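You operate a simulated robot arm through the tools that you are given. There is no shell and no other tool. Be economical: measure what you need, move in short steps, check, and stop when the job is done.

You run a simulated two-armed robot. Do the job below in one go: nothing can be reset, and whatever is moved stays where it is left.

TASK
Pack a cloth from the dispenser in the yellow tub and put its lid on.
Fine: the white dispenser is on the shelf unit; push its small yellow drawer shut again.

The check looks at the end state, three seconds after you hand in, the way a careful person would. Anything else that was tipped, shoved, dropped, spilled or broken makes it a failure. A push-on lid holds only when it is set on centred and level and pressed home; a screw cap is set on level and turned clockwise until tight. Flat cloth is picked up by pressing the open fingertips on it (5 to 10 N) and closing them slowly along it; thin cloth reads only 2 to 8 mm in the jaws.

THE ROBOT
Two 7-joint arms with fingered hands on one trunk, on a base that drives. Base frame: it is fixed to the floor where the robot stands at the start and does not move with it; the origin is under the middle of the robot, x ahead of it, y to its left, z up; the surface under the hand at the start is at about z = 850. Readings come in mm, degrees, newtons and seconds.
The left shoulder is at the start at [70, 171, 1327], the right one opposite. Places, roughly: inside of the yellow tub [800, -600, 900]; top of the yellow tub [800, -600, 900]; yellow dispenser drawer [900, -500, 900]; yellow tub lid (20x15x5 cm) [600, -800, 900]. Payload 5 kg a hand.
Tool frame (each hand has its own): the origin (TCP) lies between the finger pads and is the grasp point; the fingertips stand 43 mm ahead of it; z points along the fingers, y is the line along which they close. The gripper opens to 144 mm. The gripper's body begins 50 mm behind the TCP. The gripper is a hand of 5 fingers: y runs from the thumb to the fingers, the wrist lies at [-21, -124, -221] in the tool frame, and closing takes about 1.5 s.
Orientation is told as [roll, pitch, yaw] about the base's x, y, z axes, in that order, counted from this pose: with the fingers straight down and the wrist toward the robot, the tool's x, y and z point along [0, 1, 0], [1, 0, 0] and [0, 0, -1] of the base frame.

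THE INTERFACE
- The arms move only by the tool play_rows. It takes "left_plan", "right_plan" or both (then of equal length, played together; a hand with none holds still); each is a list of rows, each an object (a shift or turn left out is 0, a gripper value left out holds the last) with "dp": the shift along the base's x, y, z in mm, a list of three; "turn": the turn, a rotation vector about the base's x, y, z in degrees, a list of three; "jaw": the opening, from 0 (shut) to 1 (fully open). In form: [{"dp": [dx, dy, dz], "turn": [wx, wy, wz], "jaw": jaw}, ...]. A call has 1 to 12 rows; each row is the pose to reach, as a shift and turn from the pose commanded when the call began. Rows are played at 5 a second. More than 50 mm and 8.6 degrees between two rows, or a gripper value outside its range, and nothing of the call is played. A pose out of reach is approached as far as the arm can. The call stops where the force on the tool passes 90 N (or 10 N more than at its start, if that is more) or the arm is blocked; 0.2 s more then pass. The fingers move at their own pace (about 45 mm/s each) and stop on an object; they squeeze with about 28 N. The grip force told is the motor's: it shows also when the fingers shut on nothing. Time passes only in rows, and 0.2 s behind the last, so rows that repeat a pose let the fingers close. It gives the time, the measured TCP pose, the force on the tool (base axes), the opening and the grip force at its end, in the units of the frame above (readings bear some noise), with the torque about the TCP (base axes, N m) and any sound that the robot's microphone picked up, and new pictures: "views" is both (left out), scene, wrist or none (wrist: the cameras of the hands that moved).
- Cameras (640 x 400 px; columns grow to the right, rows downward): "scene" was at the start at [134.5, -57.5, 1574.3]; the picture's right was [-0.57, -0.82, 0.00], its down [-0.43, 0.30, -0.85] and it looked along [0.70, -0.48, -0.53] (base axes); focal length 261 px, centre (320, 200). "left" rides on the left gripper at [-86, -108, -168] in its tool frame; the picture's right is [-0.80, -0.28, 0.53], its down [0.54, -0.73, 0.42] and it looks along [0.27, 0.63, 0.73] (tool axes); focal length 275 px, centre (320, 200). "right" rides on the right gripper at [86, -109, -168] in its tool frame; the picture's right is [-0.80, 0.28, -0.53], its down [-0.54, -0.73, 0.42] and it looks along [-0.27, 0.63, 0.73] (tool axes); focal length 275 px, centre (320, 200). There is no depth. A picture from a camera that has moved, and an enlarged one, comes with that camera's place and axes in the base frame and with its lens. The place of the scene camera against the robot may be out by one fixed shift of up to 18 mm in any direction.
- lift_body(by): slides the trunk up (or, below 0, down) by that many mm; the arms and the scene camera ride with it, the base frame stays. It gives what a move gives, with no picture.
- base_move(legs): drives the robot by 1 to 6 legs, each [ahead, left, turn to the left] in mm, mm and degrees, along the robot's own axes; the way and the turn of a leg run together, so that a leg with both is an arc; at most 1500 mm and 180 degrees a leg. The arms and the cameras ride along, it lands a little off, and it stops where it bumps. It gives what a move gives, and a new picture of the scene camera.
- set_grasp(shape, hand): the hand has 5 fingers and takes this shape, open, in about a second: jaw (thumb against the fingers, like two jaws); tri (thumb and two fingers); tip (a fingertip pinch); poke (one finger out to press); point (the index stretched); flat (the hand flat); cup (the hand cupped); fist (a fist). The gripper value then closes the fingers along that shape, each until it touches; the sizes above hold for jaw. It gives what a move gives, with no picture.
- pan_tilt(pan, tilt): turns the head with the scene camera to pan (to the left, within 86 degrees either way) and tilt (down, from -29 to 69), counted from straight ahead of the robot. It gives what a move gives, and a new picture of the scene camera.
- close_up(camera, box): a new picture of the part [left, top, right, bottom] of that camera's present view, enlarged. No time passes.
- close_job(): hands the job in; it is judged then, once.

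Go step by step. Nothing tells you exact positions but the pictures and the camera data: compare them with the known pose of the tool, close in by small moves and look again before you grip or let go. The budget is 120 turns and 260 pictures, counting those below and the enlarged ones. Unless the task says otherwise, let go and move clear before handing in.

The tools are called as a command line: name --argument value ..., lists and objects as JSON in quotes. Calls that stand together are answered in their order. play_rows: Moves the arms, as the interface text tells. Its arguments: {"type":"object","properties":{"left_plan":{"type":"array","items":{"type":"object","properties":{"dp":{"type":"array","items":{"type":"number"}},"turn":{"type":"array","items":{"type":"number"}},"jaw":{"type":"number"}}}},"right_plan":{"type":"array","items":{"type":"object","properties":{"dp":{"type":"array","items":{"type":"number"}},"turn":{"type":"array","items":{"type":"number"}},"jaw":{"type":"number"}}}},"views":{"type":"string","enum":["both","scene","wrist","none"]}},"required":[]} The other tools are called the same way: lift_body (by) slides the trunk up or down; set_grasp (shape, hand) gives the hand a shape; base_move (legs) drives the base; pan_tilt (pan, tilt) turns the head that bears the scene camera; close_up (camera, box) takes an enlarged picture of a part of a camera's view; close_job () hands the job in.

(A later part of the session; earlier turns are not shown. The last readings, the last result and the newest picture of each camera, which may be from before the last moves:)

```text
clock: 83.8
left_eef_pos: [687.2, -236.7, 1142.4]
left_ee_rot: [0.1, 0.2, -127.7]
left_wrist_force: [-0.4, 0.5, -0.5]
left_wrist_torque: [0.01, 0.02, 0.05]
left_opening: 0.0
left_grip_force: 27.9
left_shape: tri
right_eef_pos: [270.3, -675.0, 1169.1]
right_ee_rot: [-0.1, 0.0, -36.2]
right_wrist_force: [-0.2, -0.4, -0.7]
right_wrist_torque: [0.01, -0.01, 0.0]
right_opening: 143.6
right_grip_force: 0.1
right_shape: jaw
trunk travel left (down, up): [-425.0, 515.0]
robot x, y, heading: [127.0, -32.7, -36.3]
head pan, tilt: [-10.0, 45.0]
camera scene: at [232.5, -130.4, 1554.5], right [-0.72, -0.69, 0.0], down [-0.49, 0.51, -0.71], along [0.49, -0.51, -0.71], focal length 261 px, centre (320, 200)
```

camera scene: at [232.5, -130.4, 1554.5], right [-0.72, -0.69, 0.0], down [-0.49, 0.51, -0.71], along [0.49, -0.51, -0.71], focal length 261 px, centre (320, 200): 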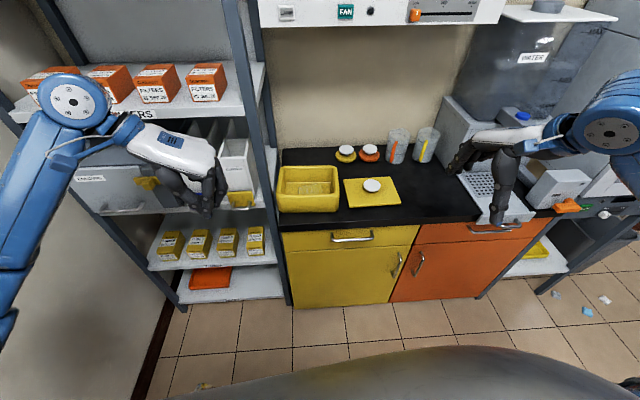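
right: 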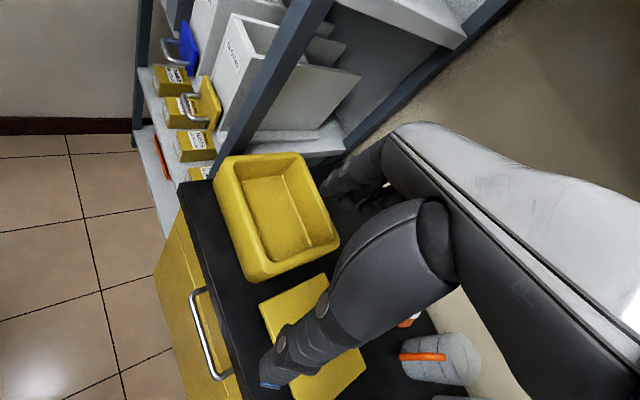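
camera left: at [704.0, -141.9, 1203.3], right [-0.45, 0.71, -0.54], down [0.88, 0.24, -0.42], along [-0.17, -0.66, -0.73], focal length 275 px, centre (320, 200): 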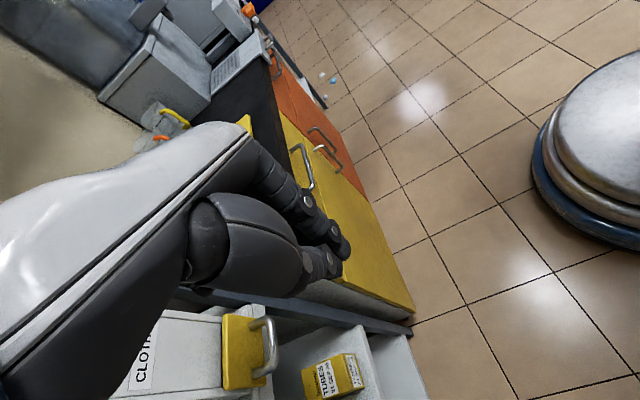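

I move the right hand above the lid to measure its knob with the wrist camera.

play_rows --right_plan '[{"dp": [37, -12, 0], "turn": [0, 0, -1]}, {"dp": [74, -24, 0], "turn": [0, 0, -2]}, {"dp": [111, -36, 0], "turn": [0, 0, -3]}, {"dp": [148, -48, -10], "turn": [0, 0, -4]}, {"dp": [185, -60, -30], "turn": [0, 0, -4.8]}, {"dp": [222, -72, -50], "turn": [0, 0, -4.8]}, {"dp": [259, -84, -70], "turn": [0, 0, -4.8]}, {"dp": [293, -96, -85], "turn": [0, 0, -4.8]}, {"dp": [293, -96, -85], "turn": [0, 0, -4.8]}]'

```text
clock: 85.8
left_eef_pos: [686.2, -237.4, 1144.3]
left_ee_rot: [0.2, 0.2, -127.7]
left_wrist_force: [0.3, 0.1, 0.9]
left_wrist_torque: [-0.02, -0.02, 0.0]
left_opening: 0.0
left_grip_force: 28.6
left_shape: tri
right_eef_pos: [562.1, -770.5, 1084.3]
right_ee_rot: [-0.1, 0.0, -41.1]
right_wrist_force: [-0.2, -0.2, -0.4]
right_wrist_torque: [-0.03, 0.0, 0.0]
right_opening: 144.0
right_grip_force: 0.1
right_shape: jaw
trunk travel left (down, up): [-425.0, 515.0]
robot x, y, heading: [126.0, -36.9, -36.5]
head pan, tilt: [-10.0, 45.0]
camera scene: at [230.9, -130.2, 1554.7], right [-0.72, -0.69, 0.0], down [-0.49, 0.51, -0.71], along [0.49, -0.51, -0.71], focal length 261 px, centre (320, 200)
camera right: at [536.0, -632.9, 1252.7], right [-0.31, -0.79, 0.54], down [-0.9, 0.07, -0.42], along [0.3, -0.61, -0.73], focal length 275 px, centre (320, 200)
```

scene: 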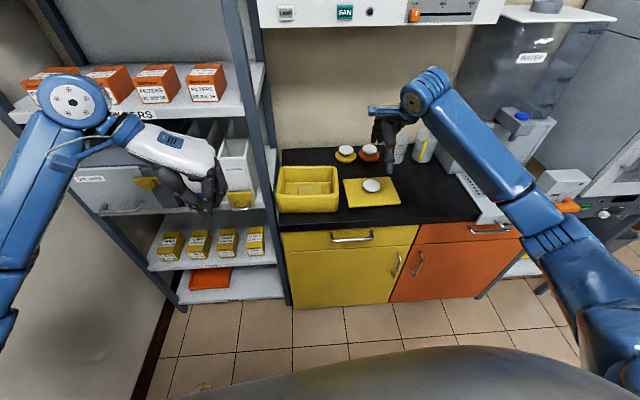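
right: 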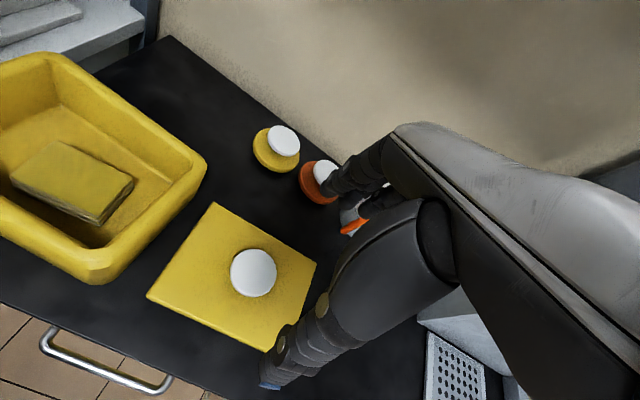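

Excellent view: the cloth lies in the tub; the lid's centre measures perp ≈ 957, lat ≈ 211, i.e. about [586,-786]. I'll zoom on the tub rim and lid.

close_up --camera "right" --box '[0, 30, 220, 300]'

close_up --camera "right" --box '[130, 190, 330, 360]'

close_up --camera "scene" --box '[260, 140, 420, 240]'

```text
1.48 times, centred on (110, 165) of right
camera zoom: at [536.0, -632.9, 1252.7], right [-0.31, -0.79, 0.54], down [-0.9, 0.07, -0.42], along [0.3, -0.61, -0.73], focal length 408 px, centre (631, 252)
```

zoom: 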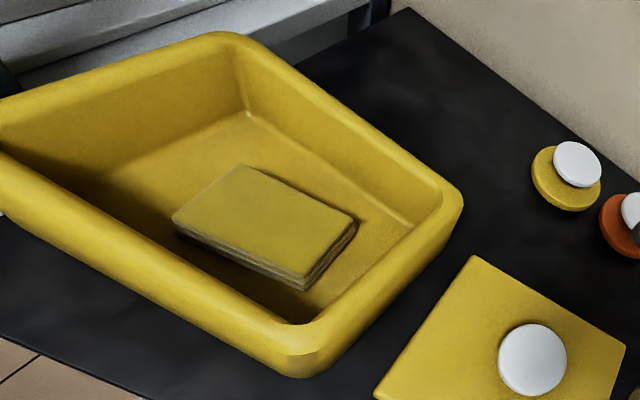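

```text
2.35 times, centred on (230, 275) of right
camera zoom: at [536.0, -632.9, 1252.7], right [-0.31, -0.79, 0.54], down [-0.9, 0.07, -0.42], along [0.3, -0.61, -0.73], focal length 648 px, centre (532, 24)
```

zoom: 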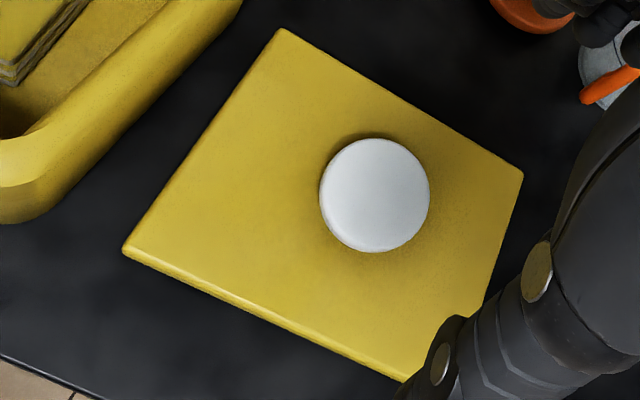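

```text
4.00 times, centred on (340, 190) of scene
camera zoom: at [230.9, -130.2, 1554.7], right [-0.72, -0.69, 0.0], down [-0.49, 0.51, -0.71], along [0.49, -0.51, -0.71], focal length 1043 px, centre (240, 240)
```

zoom: 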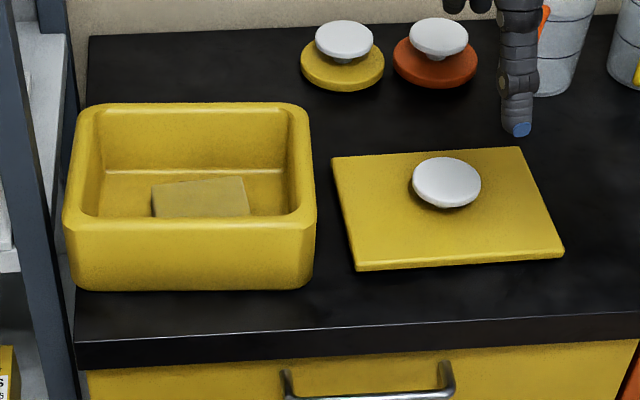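

Lid knob centre ≈ [586,-785], top z≈895, disc ≈63 mm; tub centre ≈ perp 962, lat −28. I lower the right hand over the knob with ~100 mm opening and check.

play_rows --right_plan '[{"dp": [10, -6, -20], "jaw": 0.7}, {"dp": [23.6, -14.4, -45]}, {"dp": [23.6, -14.4, -75]}, {"dp": [23.6, -14.4, -100]}, {"dp": [23.6, -14.4, -118]}, {"dp": [23.6, -14.4, -118]}]'

close_up --camera "scene" --box '[320, 110, 440, 230]'

```text
clock: 87.2
left_eef_pos: [687.5, -236.7, 1143.9]
left_ee_rot: [0.2, 0.2, -127.8]
left_wrist_force: [-0.7, 0.3, -0.1]
left_wrist_torque: [-0.01, 0.0, -0.02]
left_opening: 0.0
left_grip_force: 27.2
left_shape: tri
right_eef_pos: [586.2, -783.2, 966.2]
right_ee_rot: [-0.1, -0.2, -41.0]
right_wrist_force: [0.2, -0.3, -0.3]
right_wrist_torque: [-0.02, -0.02, -0.01]
right_opening: 101.3
right_grip_force: 0.1
right_shape: jaw
trunk travel left (down, up): [-425.0, 515.0]
robot x, y, heading: [122.7, -33.9, -36.5]
head pan, tilt: [-10.0, 45.0]
camera scene: at [232.0, -130.4, 1554.6], right [-0.72, -0.69, 0.0], down [-0.49, 0.51, -0.71], along [0.49, -0.51, -0.71], focal length 261 px, centre (320, 200)
camera right: at [561.5, -646.6, 1133.5], right [-0.31, -0.79, 0.54], down [-0.9, 0.07, -0.42], along [0.3, -0.61, -0.73], focal length 275 px, centre (320, 200)
```

scene: 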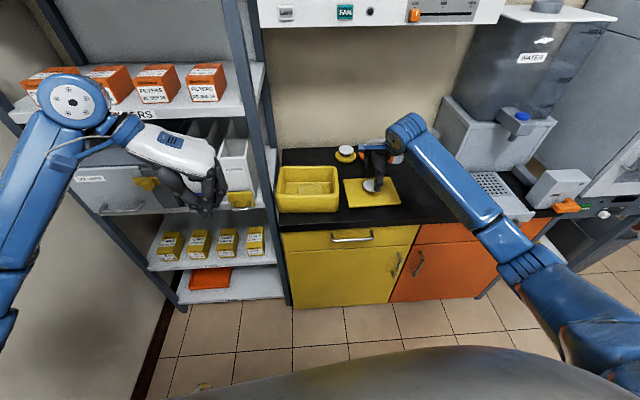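
right: 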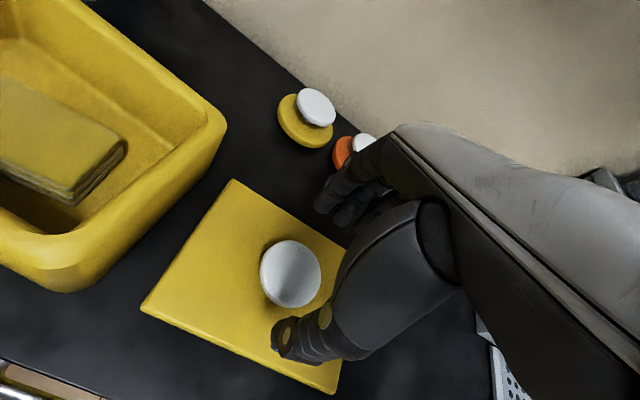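

```text
3.33 times, centred on (380, 170) of scene
camera zoom: at [232.0, -130.4, 1554.6], right [-0.72, -0.69, 0.0], down [-0.49, 0.51, -0.71], along [0.49, -0.51, -0.71], focal length 869 px, centre (120, 300)
```

zoom: 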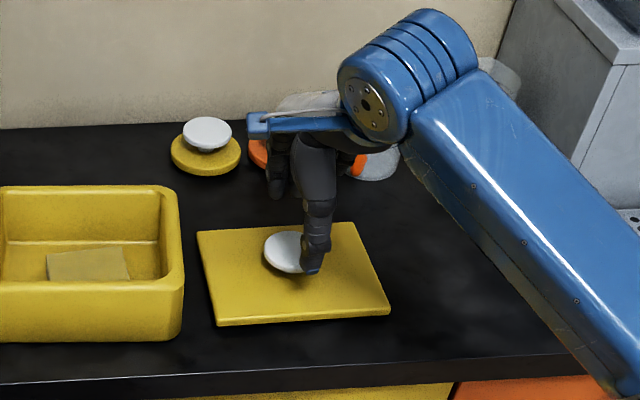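

The knob is centred under the TCP (predicted pixel matches). I lower to z≈922 and check contact.

play_rows --right_plan '[{"dp": [0, 0, -15]}, {"dp": [0, 0, -30]}, {"dp": [0, 0, -40]}, {"dp": [0, 0, -46]}, {"dp": [0, 0, -46]}]' --views "none"

close_up --camera "right" --box '[180, 150, 420, 330]'

close_up --camera "scene" --box '[335, 150, 415, 220]'

```text
clock: 88.4
left_eef_pos: [687.3, -235.7, 1141.6]
left_ee_rot: [0.2, 0.3, -127.6]
left_wrist_force: [0.4, 0.5, -0.2]
left_wrist_torque: [-0.04, -0.01, -0.01]
left_opening: 0.0
left_grip_force: 28.1
left_shape: tri
right_eef_pos: [588.0, -784.2, 919.9]
right_ee_rot: [-0.1, 0.0, -41.0]
right_wrist_force: [0.3, 0.2, 0.4]
right_wrist_torque: [-0.01, 0.01, 0.0]
right_opening: 101.0
right_grip_force: 0.1
right_shape: jaw
trunk travel left (down, up): [-425.0, 515.0]
robot x, y, heading: [124.5, -35.2, -36.6]
head pan, tilt: [-10.0, 45.0]
```

```text
2.22 times, centred on (300, 240) of right
camera zoom: at [562.7, -647.8, 1087.9], right [-0.31, -0.79, 0.54], down [-0.9, 0.07, -0.42], along [0.3, -0.61, -0.73], focal length 612 px, centre (364, 111)
```

zoom: 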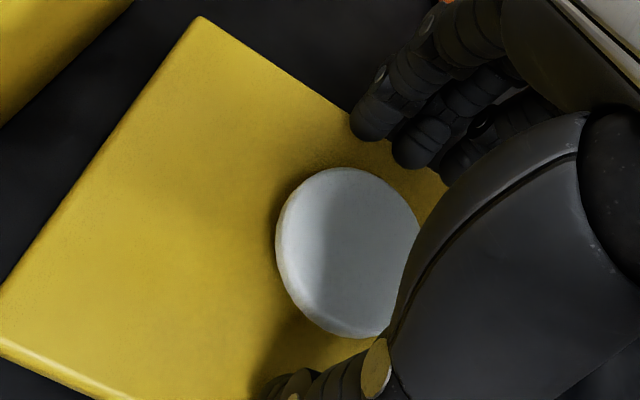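

```text
5.71 times, centred on (375, 185) of scene
camera zoom: at [232.2, -130.4, 1554.5], right [-0.72, -0.69, 0.0], down [-0.49, 0.51, -0.71], along [0.49, -0.51, -0.71], focal length 1490 px, centre (6, 286)
```

zoom: 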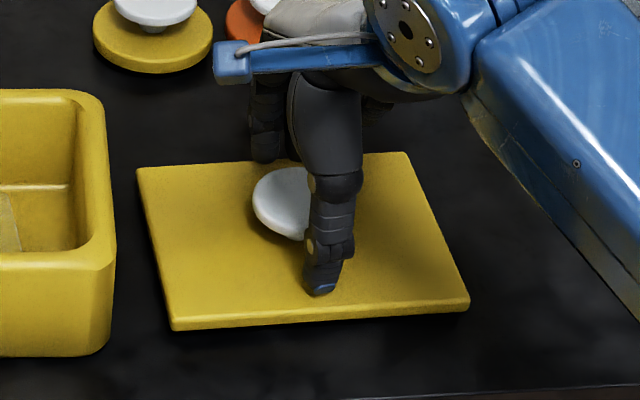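

The knob sits between thumb and fingers. I close the hand on it.

play_rows --right_plan '[{"dp": [0, 0, 0], "jaw": 0.3}, {"dp": [0, 0, 0]}, {"dp": [0, 0, 0]}, {"dp": [0, 0, 0]}, {"dp": [0, 0, 0]}, {"dp": [0, 0, 0]}]' --views "none"

close_up --camera "right" --box '[130, 110, 430, 340]'

close_up --camera "scene" --box '[335, 150, 415, 220]'

```text
clock: 89.8
left_eef_pos: [687.6, -237.3, 1142.4]
left_ee_rot: [0.1, 0.2, -127.7]
left_wrist_force: [0.4, -1.0, 0.4]
left_wrist_torque: [0.01, 0.01, 0.01]
left_opening: 0.0
left_grip_force: 28.3
left_shape: tri
right_eef_pos: [587.6, -785.1, 920.4]
right_ee_rot: [-0.1, 0.0, -40.9]
right_wrist_force: [0.2, 0.1, -0.4]
right_wrist_torque: [0.01, 0.02, 0.01]
right_opening: 54.7
right_grip_force: 28.1
right_shape: jaw
trunk travel left (down, up): [-425.0, 515.0]
robot x, y, heading: [123.9, -37.8, -36.2]
head pan, tilt: [-10.0, 45.0]
```

```text
1.74 times, centred on (280, 225) of right
camera zoom: at [562.8, -647.8, 1087.6], right [-0.31, -0.79, 0.54], down [-0.9, 0.07, -0.42], along [0.3, -0.61, -0.73], focal length 479 px, centre (390, 156)
```

zoom: 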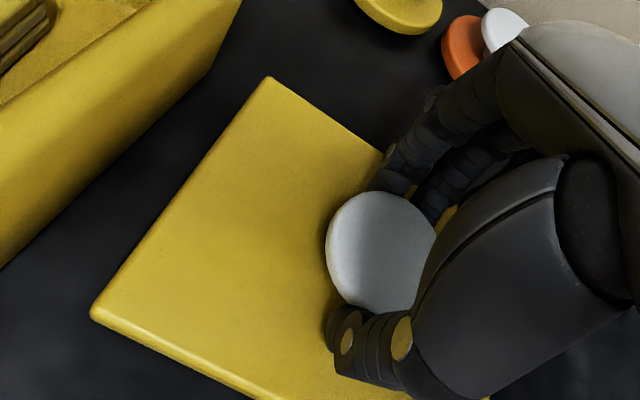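

```text
5.71 times, centred on (375, 185) of scene
camera zoom: at [232.3, -130.6, 1554.5], right [-0.72, -0.69, 0.0], down [-0.49, 0.51, -0.71], along [0.49, -0.51, -0.71], focal length 1490 px, centre (6, 286)
```

zoom: 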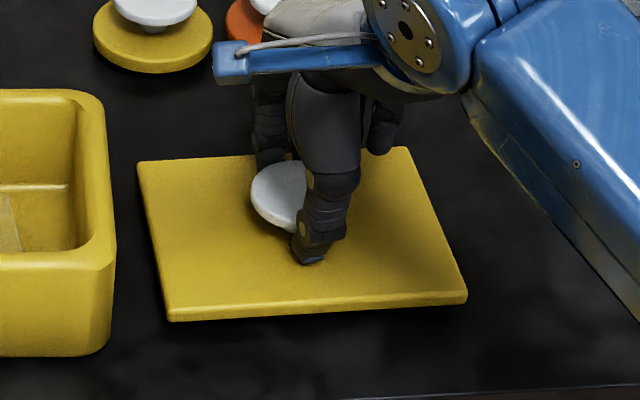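

Gripped (55 mm, 28 N). I lift 30 mm and check level.

play_rows --right_plan '[{"dp": [0, 0, 8], "jaw": 0.2}, {"dp": [0, 0, 18]}, {"dp": [0, 0, 30]}, {"dp": [0, 0, 30]}]' --views "wrist"

close_up --camera "scene" --box '[335, 140, 415, 220]'

```text
clock: 90.8
left_eef_pos: [688.1, -235.9, 1142.2]
left_ee_rot: [0.1, 0.2, -127.7]
left_wrist_force: [0.4, -0.7, -0.5]
left_wrist_torque: [0.01, -0.01, 0.01]
left_opening: 0.1
left_grip_force: 27.7
left_shape: tri
right_eef_pos: [587.2, -787.0, 950.9]
right_ee_rot: [-0.1, 0.0, -41.0]
right_wrist_force: [-0.7, -0.2, -0.9]
right_wrist_torque: [0.01, 0.01, 0.01]
right_opening: 52.5
right_grip_force: 28.4
right_shape: jaw
trunk travel left (down, up): [-425.0, 515.0]
robot x, y, heading: [125.9, -38.1, -36.4]
head pan, tilt: [-10.0, 45.0]
camera right: at [561.8, -649.1, 1118.3], right [-0.31, -0.79, 0.53], down [-0.9, 0.07, -0.42], along [0.3, -0.61, -0.73], focal length 275 px, centre (320, 200)
```

right: 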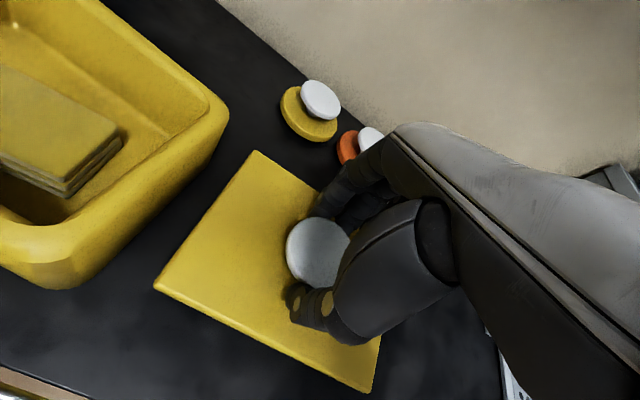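

```text
5.00 times, centred on (375, 180) of scene
camera zoom: at [232.3, -130.8, 1554.5], right [-0.72, -0.69, 0.0], down [-0.49, 0.51, -0.71], along [0.49, -0.51, -0.71], focal length 1304 px, centre (45, 300)
```

zoom: 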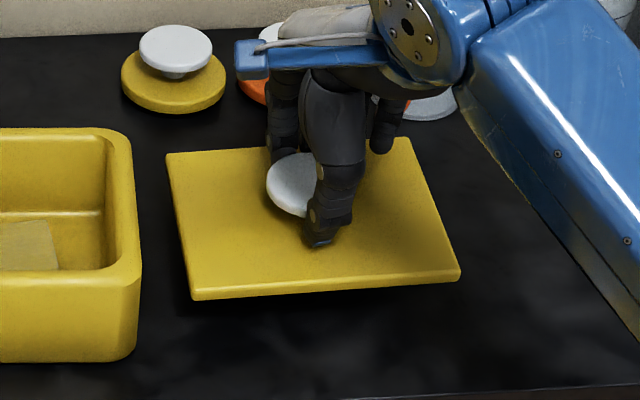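

Lid is up, shifted ~8 mm back in the grip, rear edge about 3° high and yawed ~1° clockwise. I'll correct those while raising, and check the left wrist camera as a second eye on the tub.

play_rows --right_plan '[{"dp": [0, 0, 25], "turn": [1, 1.15, 0.6]}, {"dp": [0, 0, 50], "turn": [1.96, 2.27, 1.2]}, {"dp": [0, 0, 70], "turn": [1.96, 2.27, 1.2]}, {"dp": [0, 0, 70], "turn": [1.96, 2.27, 1.2]}]' --views "wrist"

close_up --camera "left" --box '[0, 0, 640, 400]'

close_up --camera "scene" --box '[260, 110, 420, 240]'

```text
clock: 91.8
left_eef_pos: [687.5, -237.2, 1143.5]
left_ee_rot: [0.2, 0.2, -127.7]
left_wrist_force: [-0.6, -0.9, 1.0]
left_wrist_torque: [-0.01, -0.01, -0.01]
left_opening: 0.0
left_grip_force: 27.9
left_shape: tri
right_eef_pos: [587.1, -784.1, 1017.8]
right_ee_rot: [-0.1, 3.1, -39.8]
right_wrist_force: [-0.2, 0.1, -0.7]
right_wrist_torque: [0.01, 0.03, -0.01]
right_opening: 52.5
right_grip_force: 28.1
right_shape: jaw
trunk travel left (down, up): [-425.0, 515.0]
robot x, y, heading: [123.8, -37.3, -36.0]
head pan, tilt: [-10.0, 45.0]
camera right: at [565.7, -653.4, 1192.0], right [-0.27, -0.81, 0.52], down [-0.92, 0.06, -0.38], along [0.28, -0.58, -0.76], focal length 275 px, centre (320, 200)
```

right: 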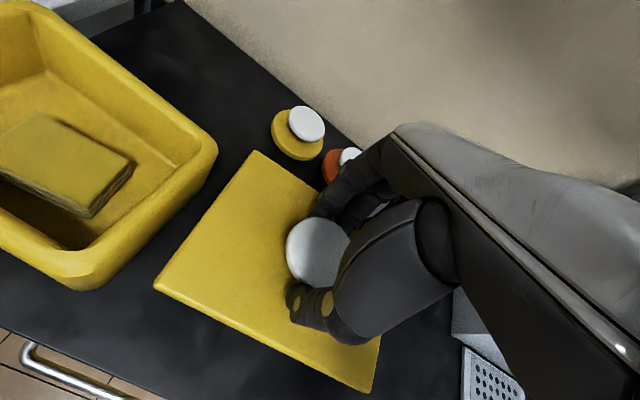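

```text
1.00 times, centred on (320, 200) of left (not enlarged: the box is as wide or as high as the picture)
camera zoom: at [686.3, -98.9, 1310.5], right [-0.45, 0.71, -0.54], down [0.87, 0.24, -0.42], along [-0.17, -0.66, -0.73], focal length 275 px, centre (320, 200)
```

zoom: 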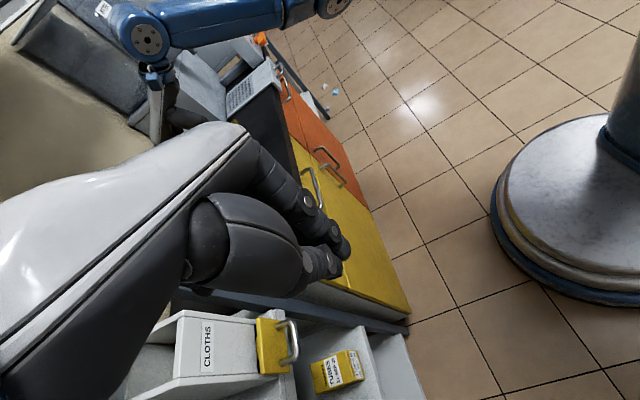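

```text
3.08 times, centred on (340, 175) of scene
camera zoom: at [232.5, -130.8, 1554.5], right [-0.72, -0.69, 0.0], down [-0.49, 0.51, -0.71], along [0.49, -0.51, -0.71], focal length 802 px, centre (258, 277)
```

zoom: 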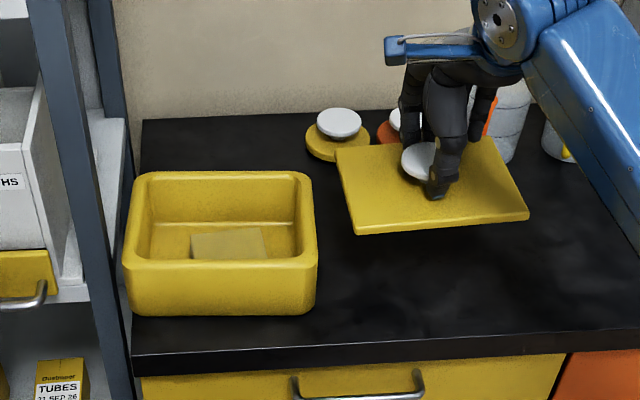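

close_up --camera "scene" --box '[335, 130, 405, 200]'

```text
5.71 times, centred on (370, 165) of scene
camera zoom: at [232.5, -130.8, 1554.5], right [-0.72, -0.69, 0.0], down [-0.49, 0.51, -0.71], along [0.49, -0.51, -0.71], focal length 1490 px, centre (34, 400)
```

zoom: 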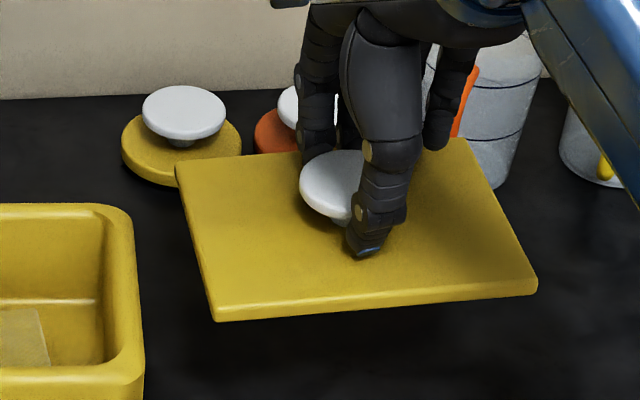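

I carry the lid level over the tub, about 30 mm above the rim, then compare edges.

play_rows --right_plan '[{"dp": [0, 0, 20]}, {"dp": [26, 30, 25]}, {"dp": [53, 61, 25]}, {"dp": [80, 91, 25]}, {"dp": [106, 122, 25]}, {"dp": [133, 152, 25]}, {"dp": [159, 182, 25]}, {"dp": [159, 182, 10]}, {"dp": [159, 182, 10]}]' --views "wrist"

close_up --camera "scene" --box '[260, 130, 360, 230]'

close_up --camera "right" --box '[100, 100, 420, 400]'

```text
clock: 93.8
left_eef_pos: [688.1, -236.9, 1143.1]
left_ee_rot: [0.2, 0.2, -127.7]
left_wrist_force: [0.5, -0.4, 0.6]
left_wrist_torque: [-0.02, 0.0, 0.0]
left_opening: 0.0
left_grip_force: 27.5
left_shape: tri
right_eef_pos: [743.4, -604.2, 1029.3]
right_ee_rot: [-0.1, 3.0, -39.8]
right_wrist_force: [0.2, 0.7, -1.7]
right_wrist_torque: [0.02, 0.01, 0.0]
right_opening: 52.9
right_grip_force: 28.2
right_shape: jaw
trunk travel left (down, up): [-425.0, 515.0]
robot x, y, heading: [123.5, -36.4, -36.7]
head pan, tilt: [-10.0, 45.0]
camera right: at [722.2, -472.9, 1202.4], right [-0.27, -0.81, 0.52], down [-0.92, 0.06, -0.38], along [0.28, -0.58, -0.76], focal length 275 px, centre (320, 200)
```

right: 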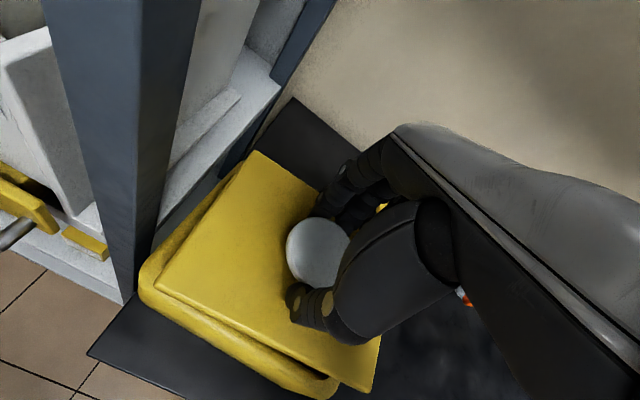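

```text
4.00 times, centred on (310, 180) of scene
camera zoom: at [232.4, -130.3, 1554.5], right [-0.72, -0.69, 0.0], down [-0.49, 0.51, -0.71], along [0.49, -0.51, -0.71], focal length 1043 px, centre (360, 280)
```

zoom: 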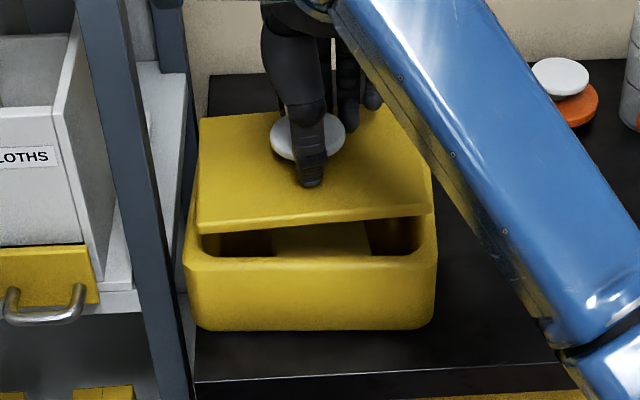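

```text
1.33 times, centred on (260, 250) of right
camera zoom: at [722.2, -472.9, 1202.4], right [-0.27, -0.81, 0.52], down [-0.92, 0.06, -0.38], along [0.28, -0.58, -0.76], focal length 367 px, centre (400, 133)
```

zoom: 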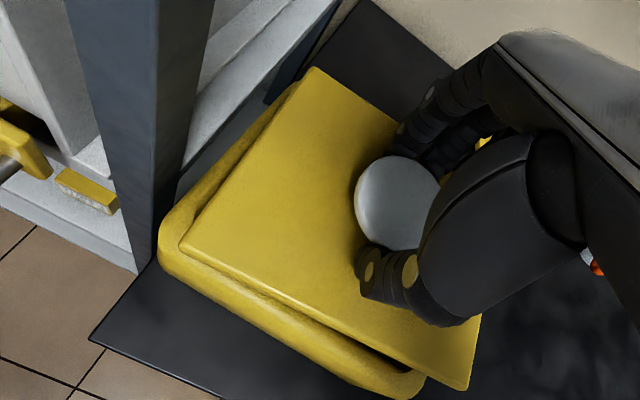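

The lid is nearly centred (lid centre ≈ (962,−25) vs tub (964,−27.5)), but its right side is ~3° high. I correct that, shift slightly, and lower to just above the rim.

play_rows --right_plan '[{"dp": [0.7, -0.6, -4], "turn": [1.1, -1, 0]}, {"dp": [1.5, -1.3, -8], "turn": [2.27, -1.96, 0]}, {"dp": [1.5, -1.3, -15], "turn": [2.27, -1.96, 0]}, {"dp": [1.5, -1.3, -22], "turn": [2.27, -1.96, 0]}, {"dp": [1.5, -1.3, -22], "turn": [2.27, -1.96, 0]}]' --views "wrist"

close_up --camera "scene" --box '[265, 140, 345, 220]'

close_up --camera "right" --box '[100, 130, 420, 400]'

```text
clock: 95.0
left_eef_pos: [687.5, -236.4, 1142.2]
left_ee_rot: [0.1, 0.2, -127.7]
left_wrist_force: [-0.2, -0.1, 0.4]
left_wrist_torque: [-0.01, -0.01, 0.02]
left_opening: 0.2
left_grip_force: 27.6
left_shape: tri
right_eef_pos: [747.4, -602.9, 1007.0]
right_ee_rot: [3.0, 2.9, -39.6]
right_wrist_force: [-0.1, 0.3, -1.6]
right_wrist_torque: [0.0, -0.02, -0.02]
right_opening: 52.7
right_grip_force: 28.2
right_shape: jaw
trunk travel left (down, up): [-425.0, 515.0]
robot x, y, heading: [124.6, -37.0, -36.2]
head pan, tilt: [-10.0, 45.0]
camera right: at [720.2, -479.5, 1184.3], right [-0.29, -0.83, 0.48], down [-0.91, 0.08, -0.41], along [0.31, -0.55, -0.78], focal length 275 px, centre (320, 200)
```

right: 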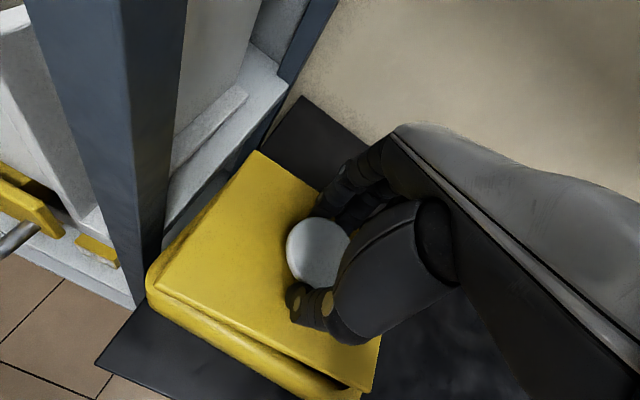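

```text
5.00 times, centred on (305, 180) of scene
camera zoom: at [232.4, -130.4, 1554.5], right [-0.72, -0.69, 0.0], down [-0.49, 0.51, -0.71], along [0.49, -0.51, -0.71], focal length 1304 px, centre (395, 300)
```

zoom: 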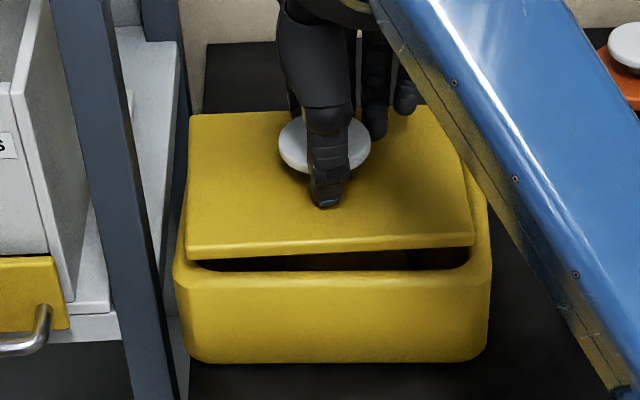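

```text
1.48 times, centred on (260, 265) of right
camera zoom: at [720.2, -479.5, 1184.3], right [-0.29, -0.83, 0.48], down [-0.91, 0.08, -0.41], along [0.31, -0.55, -0.78], focal length 408 px, centre (409, 104)
```

zoom: 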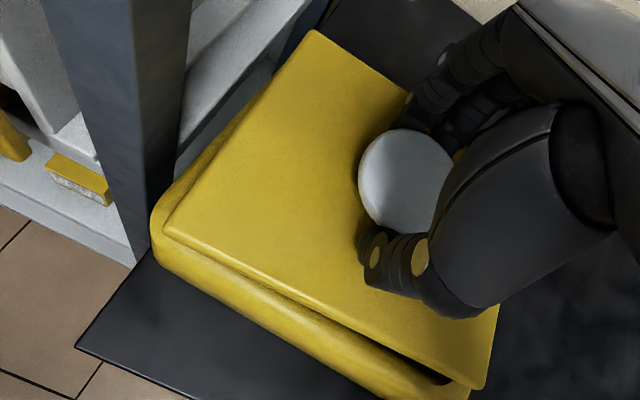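

Centred within about 1–2 mm by both cameras. I lower in 3 mm steps until contact.

play_rows --right_plan '[{"dp": [0, 0, -3]}, {"dp": [0, 0, -6]}, {"dp": [0, 0, -9]}]' --views "none"

close_up --camera "scene" --box '[265, 140, 345, 220]'

```text
clock: 95.8
left_eef_pos: [687.7, -236.5, 1143.6]
left_ee_rot: [0.2, 0.2, -127.6]
left_wrist_force: [-0.4, 0.7, 0.2]
left_wrist_torque: [0.02, -0.01, -0.03]
left_opening: 0.0
left_grip_force: 28.0
left_shape: tri
right_eef_pos: [747.5, -604.2, 998.6]
right_ee_rot: [3.0, 2.8, -39.6]
right_wrist_force: [0.1, -0.2, -0.4]
right_wrist_torque: [0.0, -0.16, -0.01]
right_opening: 53.0
right_grip_force: 28.3
right_shape: jaw
trunk travel left (down, up): [-425.0, 515.0]
robot x, y, heading: [124.7, -34.2, -36.2]
head pan, tilt: [-10.0, 45.0]
```

```text
5.00 times, centred on (305, 180) of scene
camera zoom: at [232.1, -130.3, 1554.6], right [-0.72, -0.69, 0.0], down [-0.49, 0.51, -0.71], along [0.49, -0.51, -0.71], focal length 1304 px, centre (395, 300)
```

zoom: 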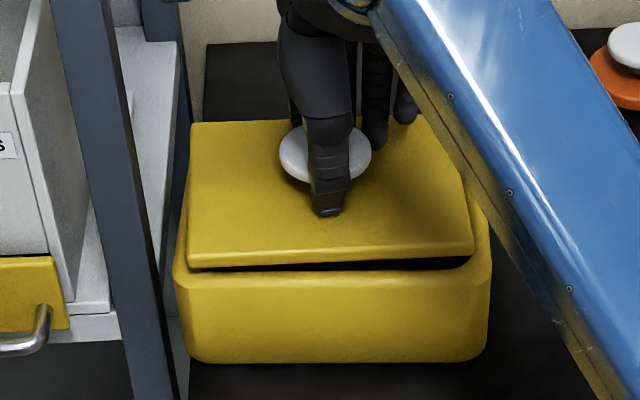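

One corner (back-left) just touches; the front-right is still high. I raise 4 mm, correct the tilt, shift 2 mm toward me, and look.

play_rows --right_plan '[{"dp": [0, 0, 4]}, {"dp": [-4, 0, 4], "turn": [1.1, -2.54, 0]}, {"dp": [-4, 0, 4], "turn": [1.1, -2.54, 0]}]' --views "wrist"

close_up --camera "scene" --box '[270, 150, 340, 220]'

close_up --camera "right" --box '[120, 140, 400, 400]'

```text
clock: 96.6
left_eef_pos: [687.5, -236.3, 1142.0]
left_ee_rot: [0.1, 0.2, -127.6]
left_wrist_force: [-0.4, 0.4, 0.1]
left_wrist_torque: [0.01, 0.01, 0.02]
left_opening: 0.0
left_grip_force: 28.2
left_shape: tri
right_eef_pos: [742.5, -604.2, 1001.5]
right_ee_rot: [5.5, 1.8, -39.5]
right_wrist_force: [0.1, -0.5, -2.0]
right_wrist_torque: [-0.02, 0.01, -0.03]
right_opening: 52.6
right_grip_force: 28.0
right_shape: jaw
trunk travel left (down, up): [-425.0, 515.0]
robot x, y, heading: [123.5, -36.0, -36.3]
head pan, tilt: [-10.0, 45.0]
camera right: at [708.6, -483.5, 1180.6], right [-0.31, -0.84, 0.45], down [-0.89, 0.08, -0.45], along [0.34, -0.54, -0.77], focal length 275 px, centre (320, 200)
```

right: 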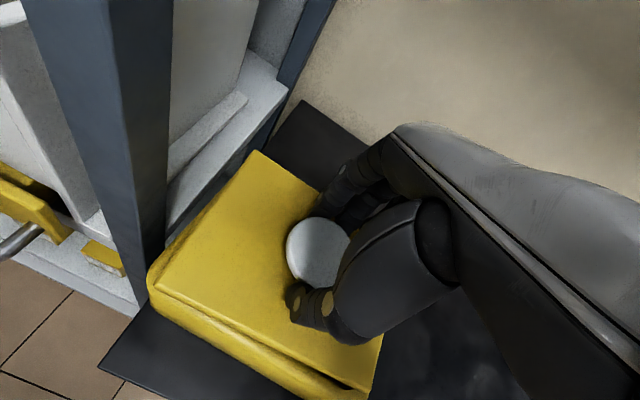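

```text
5.71 times, centred on (305, 185) of scene
camera zoom: at [232.9, -130.4, 1554.5], right [-0.72, -0.69, 0.0], down [-0.49, 0.51, -0.71], along [0.49, -0.51, -0.71], focal length 1490 px, centre (406, 286)
```

zoom: 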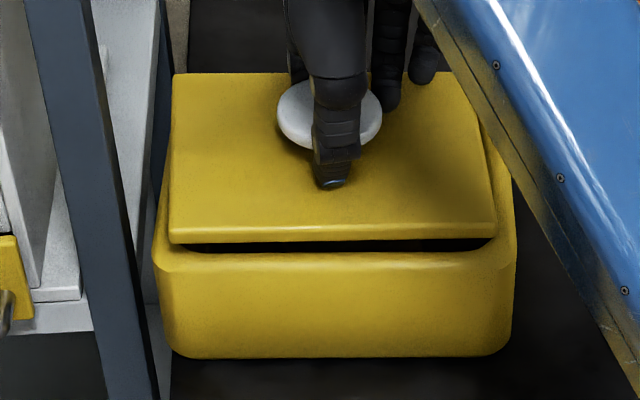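

```text
1.54 times, centred on (260, 270) of right
camera zoom: at [708.6, -483.5, 1180.6], right [-0.31, -0.84, 0.45], down [-0.89, 0.08, -0.45], along [0.34, -0.54, -0.77], focal length 424 px, centre (412, 92)
```

zoom: 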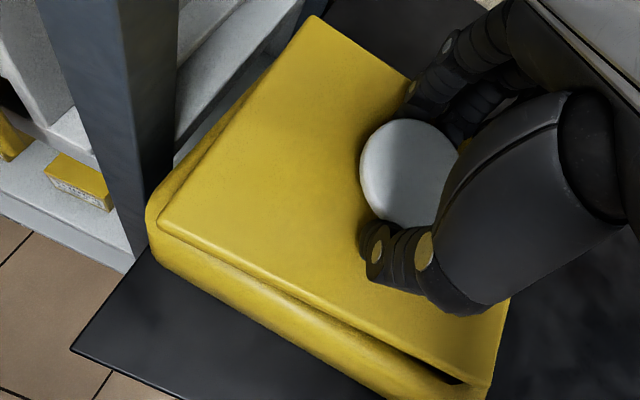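

Now it looks level and parallel. I shift 1 mm right and lower again until contact.

play_rows --right_plan '[{"dp": [-1.5, 0, -3]}, {"dp": [-1.5, 0, -6]}, {"dp": [-1.5, 0, -9]}]' --views "none"

close_up --camera "scene" --box '[270, 150, 340, 220]'

```text
clock: 97.4
left_eef_pos: [687.0, -236.7, 1143.5]
left_ee_rot: [0.2, 0.1, -127.8]
left_wrist_force: [1.0, 0.5, 0.6]
left_wrist_torque: [-0.02, -0.02, -0.01]
left_opening: 0.2
left_grip_force: 27.6
left_shape: tri
right_eef_pos: [741.3, -604.6, 996.2]
right_ee_rot: [5.6, 1.5, -39.6]
right_wrist_force: [1.6, -2.6, 9.4]
right_wrist_torque: [-0.25, -0.05, 0.09]
right_opening: 53.5
right_grip_force: 27.7
right_shape: jaw
trunk travel left (down, up): [-425.0, 515.0]
robot x, y, heading: [123.4, -37.1, -36.6]
head pan, tilt: [-10.0, 45.0]
```

```text
5.71 times, centred on (305, 185) of scene
camera zoom: at [231.2, -129.9, 1554.9], right [-0.72, -0.69, 0.0], down [-0.49, 0.51, -0.71], along [0.49, -0.51, -0.71], focal length 1490 px, centre (406, 286)
```

zoom: 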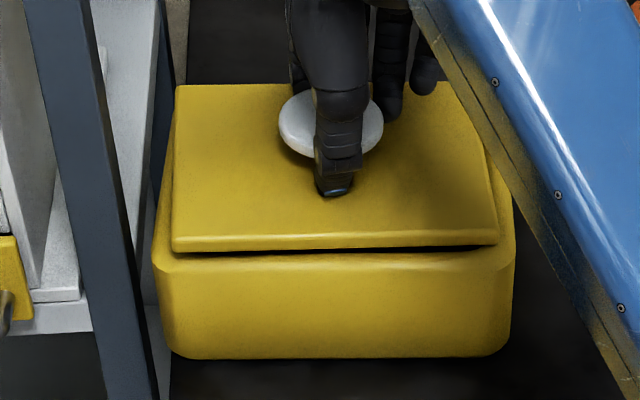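

Contact at ~11 N, mostly toward the back; the lid's front edge sits right at the rim's inner edge, so it should come ~3 mm toward me. I lift slightly, shift, and re-seat.

play_rows --right_plan '[{"dp": [0, 0, 5]}, {"dp": [-2.5, 2.1, 5]}, {"dp": [-2.5, 2.1, 2]}, {"dp": [-2.5, 2.1, 0]}]' --views "none"

close_up --camera "scene" --box '[270, 150, 340, 220]'

close_up --camera "right" --box '[120, 140, 400, 400]'

```text
clock: 98.4
left_eef_pos: [686.9, -235.5, 1143.4]
left_ee_rot: [0.2, 0.2, -127.6]
left_wrist_force: [-0.7, -0.5, -0.6]
left_wrist_torque: [-0.03, -0.01, -0.01]
left_opening: 0.1
left_grip_force: 28.4
left_shape: tri
right_eef_pos: [739.9, -601.9, 995.5]
right_ee_rot: [5.5, 1.5, -39.5]
right_wrist_force: [2.8, -0.7, 10.8]
right_wrist_torque: [0.05, 0.31, 0.08]
right_opening: 53.9
right_grip_force: 28.0
right_shape: jaw
trunk travel left (down, up): [-425.0, 515.0]
robot x, y, heading: [125.1, -30.9, -36.4]
head pan, tilt: [-10.0, 45.0]
```

```text
5.71 times, centred on (305, 185) of scene
camera zoom: at [231.5, -129.3, 1554.9], right [-0.72, -0.69, 0.0], down [-0.49, 0.51, -0.71], along [0.49, -0.51, -0.71], focal length 1490 px, centre (406, 286)
```

zoom: 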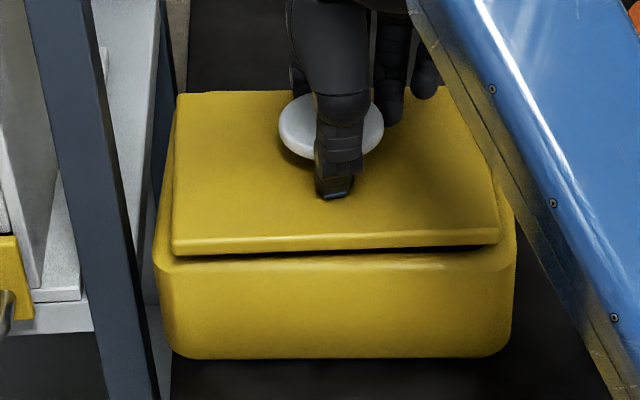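

```text
1.54 times, centred on (260, 270) of right
camera zoom: at [703.2, -480.5, 1173.7], right [-0.31, -0.84, 0.45], down [-0.89, 0.08, -0.45], along [0.34, -0.54, -0.77], focal length 424 px, centre (412, 92)
```

zoom: 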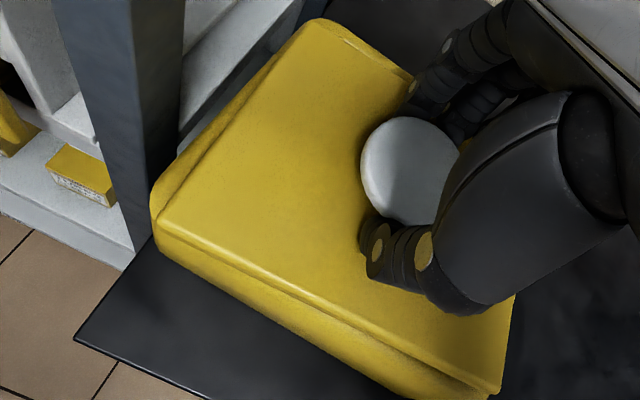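

Now back, left and front margins of the rim are all visible and contact is balanced. I release the knob and rise.

play_rows --right_plan '[{"dp": [0, 0, 0], "jaw": 0.55}, {"dp": [0, 0, 0]}, {"dp": [0, 0, 0]}, {"dp": [0, 0, 0]}, {"dp": [0, 0, 15], "jaw": 0.7}, {"dp": [0, 0, 40]}, {"dp": [0, 0, 70]}, {"dp": [0, 0, 70]}]' --views "wrist"

close_up --camera "scene" --box '[270, 150, 340, 220]'

close_up --camera "right" --box '[120, 140, 400, 400]'

```text
clock: 100.2
left_eef_pos: [687.5, -236.6, 1142.2]
left_ee_rot: [0.1, 0.2, -127.7]
left_wrist_force: [0.8, -0.3, 0.2]
left_wrist_torque: [0.01, 0.0, 0.0]
left_opening: 0.0
left_grip_force: 27.9
left_shape: tri
right_eef_pos: [739.6, -603.2, 1062.5]
right_ee_rot: [5.4, 1.6, -39.4]
right_wrist_force: [0.8, -0.2, -0.4]
right_wrist_torque: [0.02, 0.0, -0.02]
right_opening: 100.4
right_grip_force: 0.0
right_shape: jaw
trunk travel left (down, up): [-425.0, 515.0]
robot x, y, heading: [126.9, -34.2, -36.4]
head pan, tilt: [-10.0, 45.0]
camera right: at [703.9, -482.5, 1240.7], right [-0.31, -0.84, 0.45], down [-0.89, 0.08, -0.45], along [0.34, -0.54, -0.77], focal length 275 px, centre (320, 200)
```

right: 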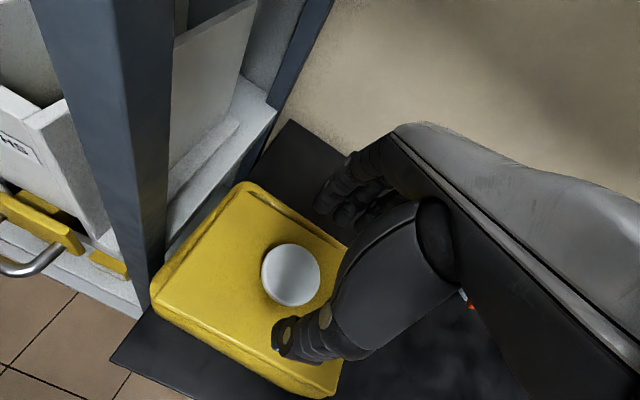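

```text
5.71 times, centred on (305, 185) of scene
camera zoom: at [232.3, -130.8, 1554.4], right [-0.72, -0.69, 0.0], down [-0.49, 0.51, -0.71], along [0.49, -0.51, -0.71], focal length 1490 px, centre (406, 286)
```

zoom: 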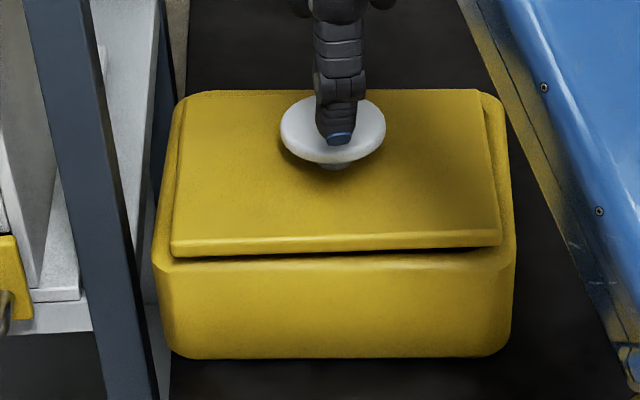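

```text
1.54 times, centred on (260, 270) of right
camera zoom: at [703.9, -482.5, 1240.7], right [-0.31, -0.84, 0.45], down [-0.89, 0.08, -0.45], along [0.34, -0.54, -0.77], focal length 424 px, centre (412, 92)
```

zoom: 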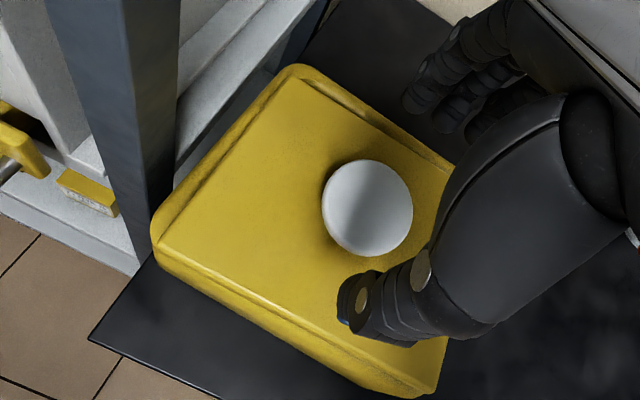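

The lid rests on the rim. Before pressing, I check the drawer, which looks odd at the left of this view.

close_up --camera "right" --box '[0, 120, 160, 300]'

close_up --camera "scene" --box '[215, 130, 285, 220]'

close_up --camera "left" --box '[150, 290, 350, 400]'

```text
2.22 times, centred on (80, 210) of right
camera zoom: at [703.9, -482.5, 1240.7], right [-0.31, -0.84, 0.45], down [-0.89, 0.08, -0.45], along [0.34, -0.54, -0.77], focal length 612 px, centre (853, 178)
```

zoom: 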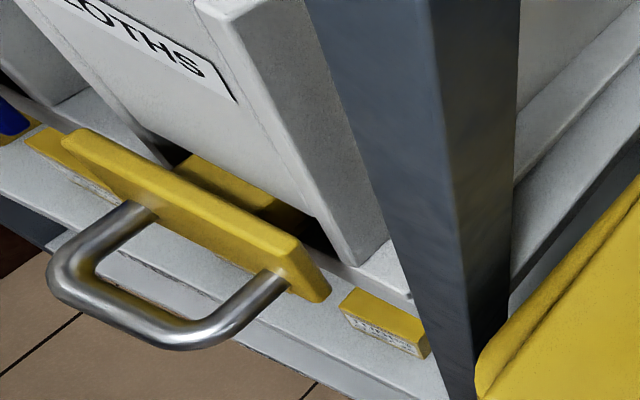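

```text
4.44 times, centred on (250, 175) of scene
camera zoom: at [232.3, -130.8, 1554.4], right [-0.72, -0.69, 0.0], down [-0.49, 0.51, -0.71], along [0.49, -0.51, -0.71], focal length 1159 px, centre (631, 311)
```

zoom: 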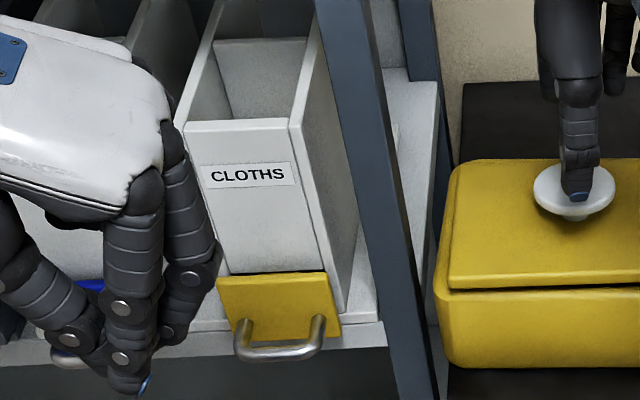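

```text
3.20 times, centred on (250, 345) of left
camera zoom: at [686.2, -99.0, 1310.5], right [-0.45, 0.71, -0.54], down [0.87, 0.24, -0.42], along [-0.17, -0.66, -0.73], focal length 881 px, centre (544, -264)
```

zoom: 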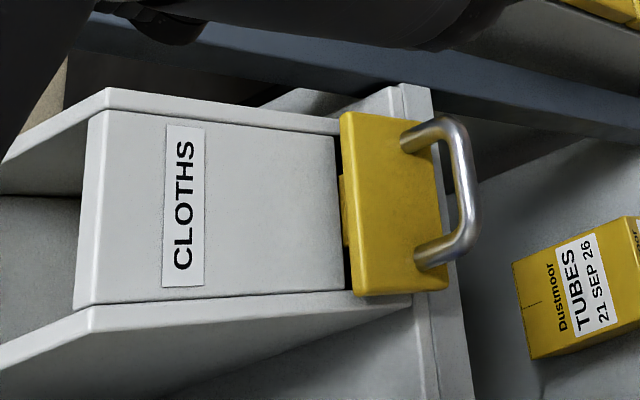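

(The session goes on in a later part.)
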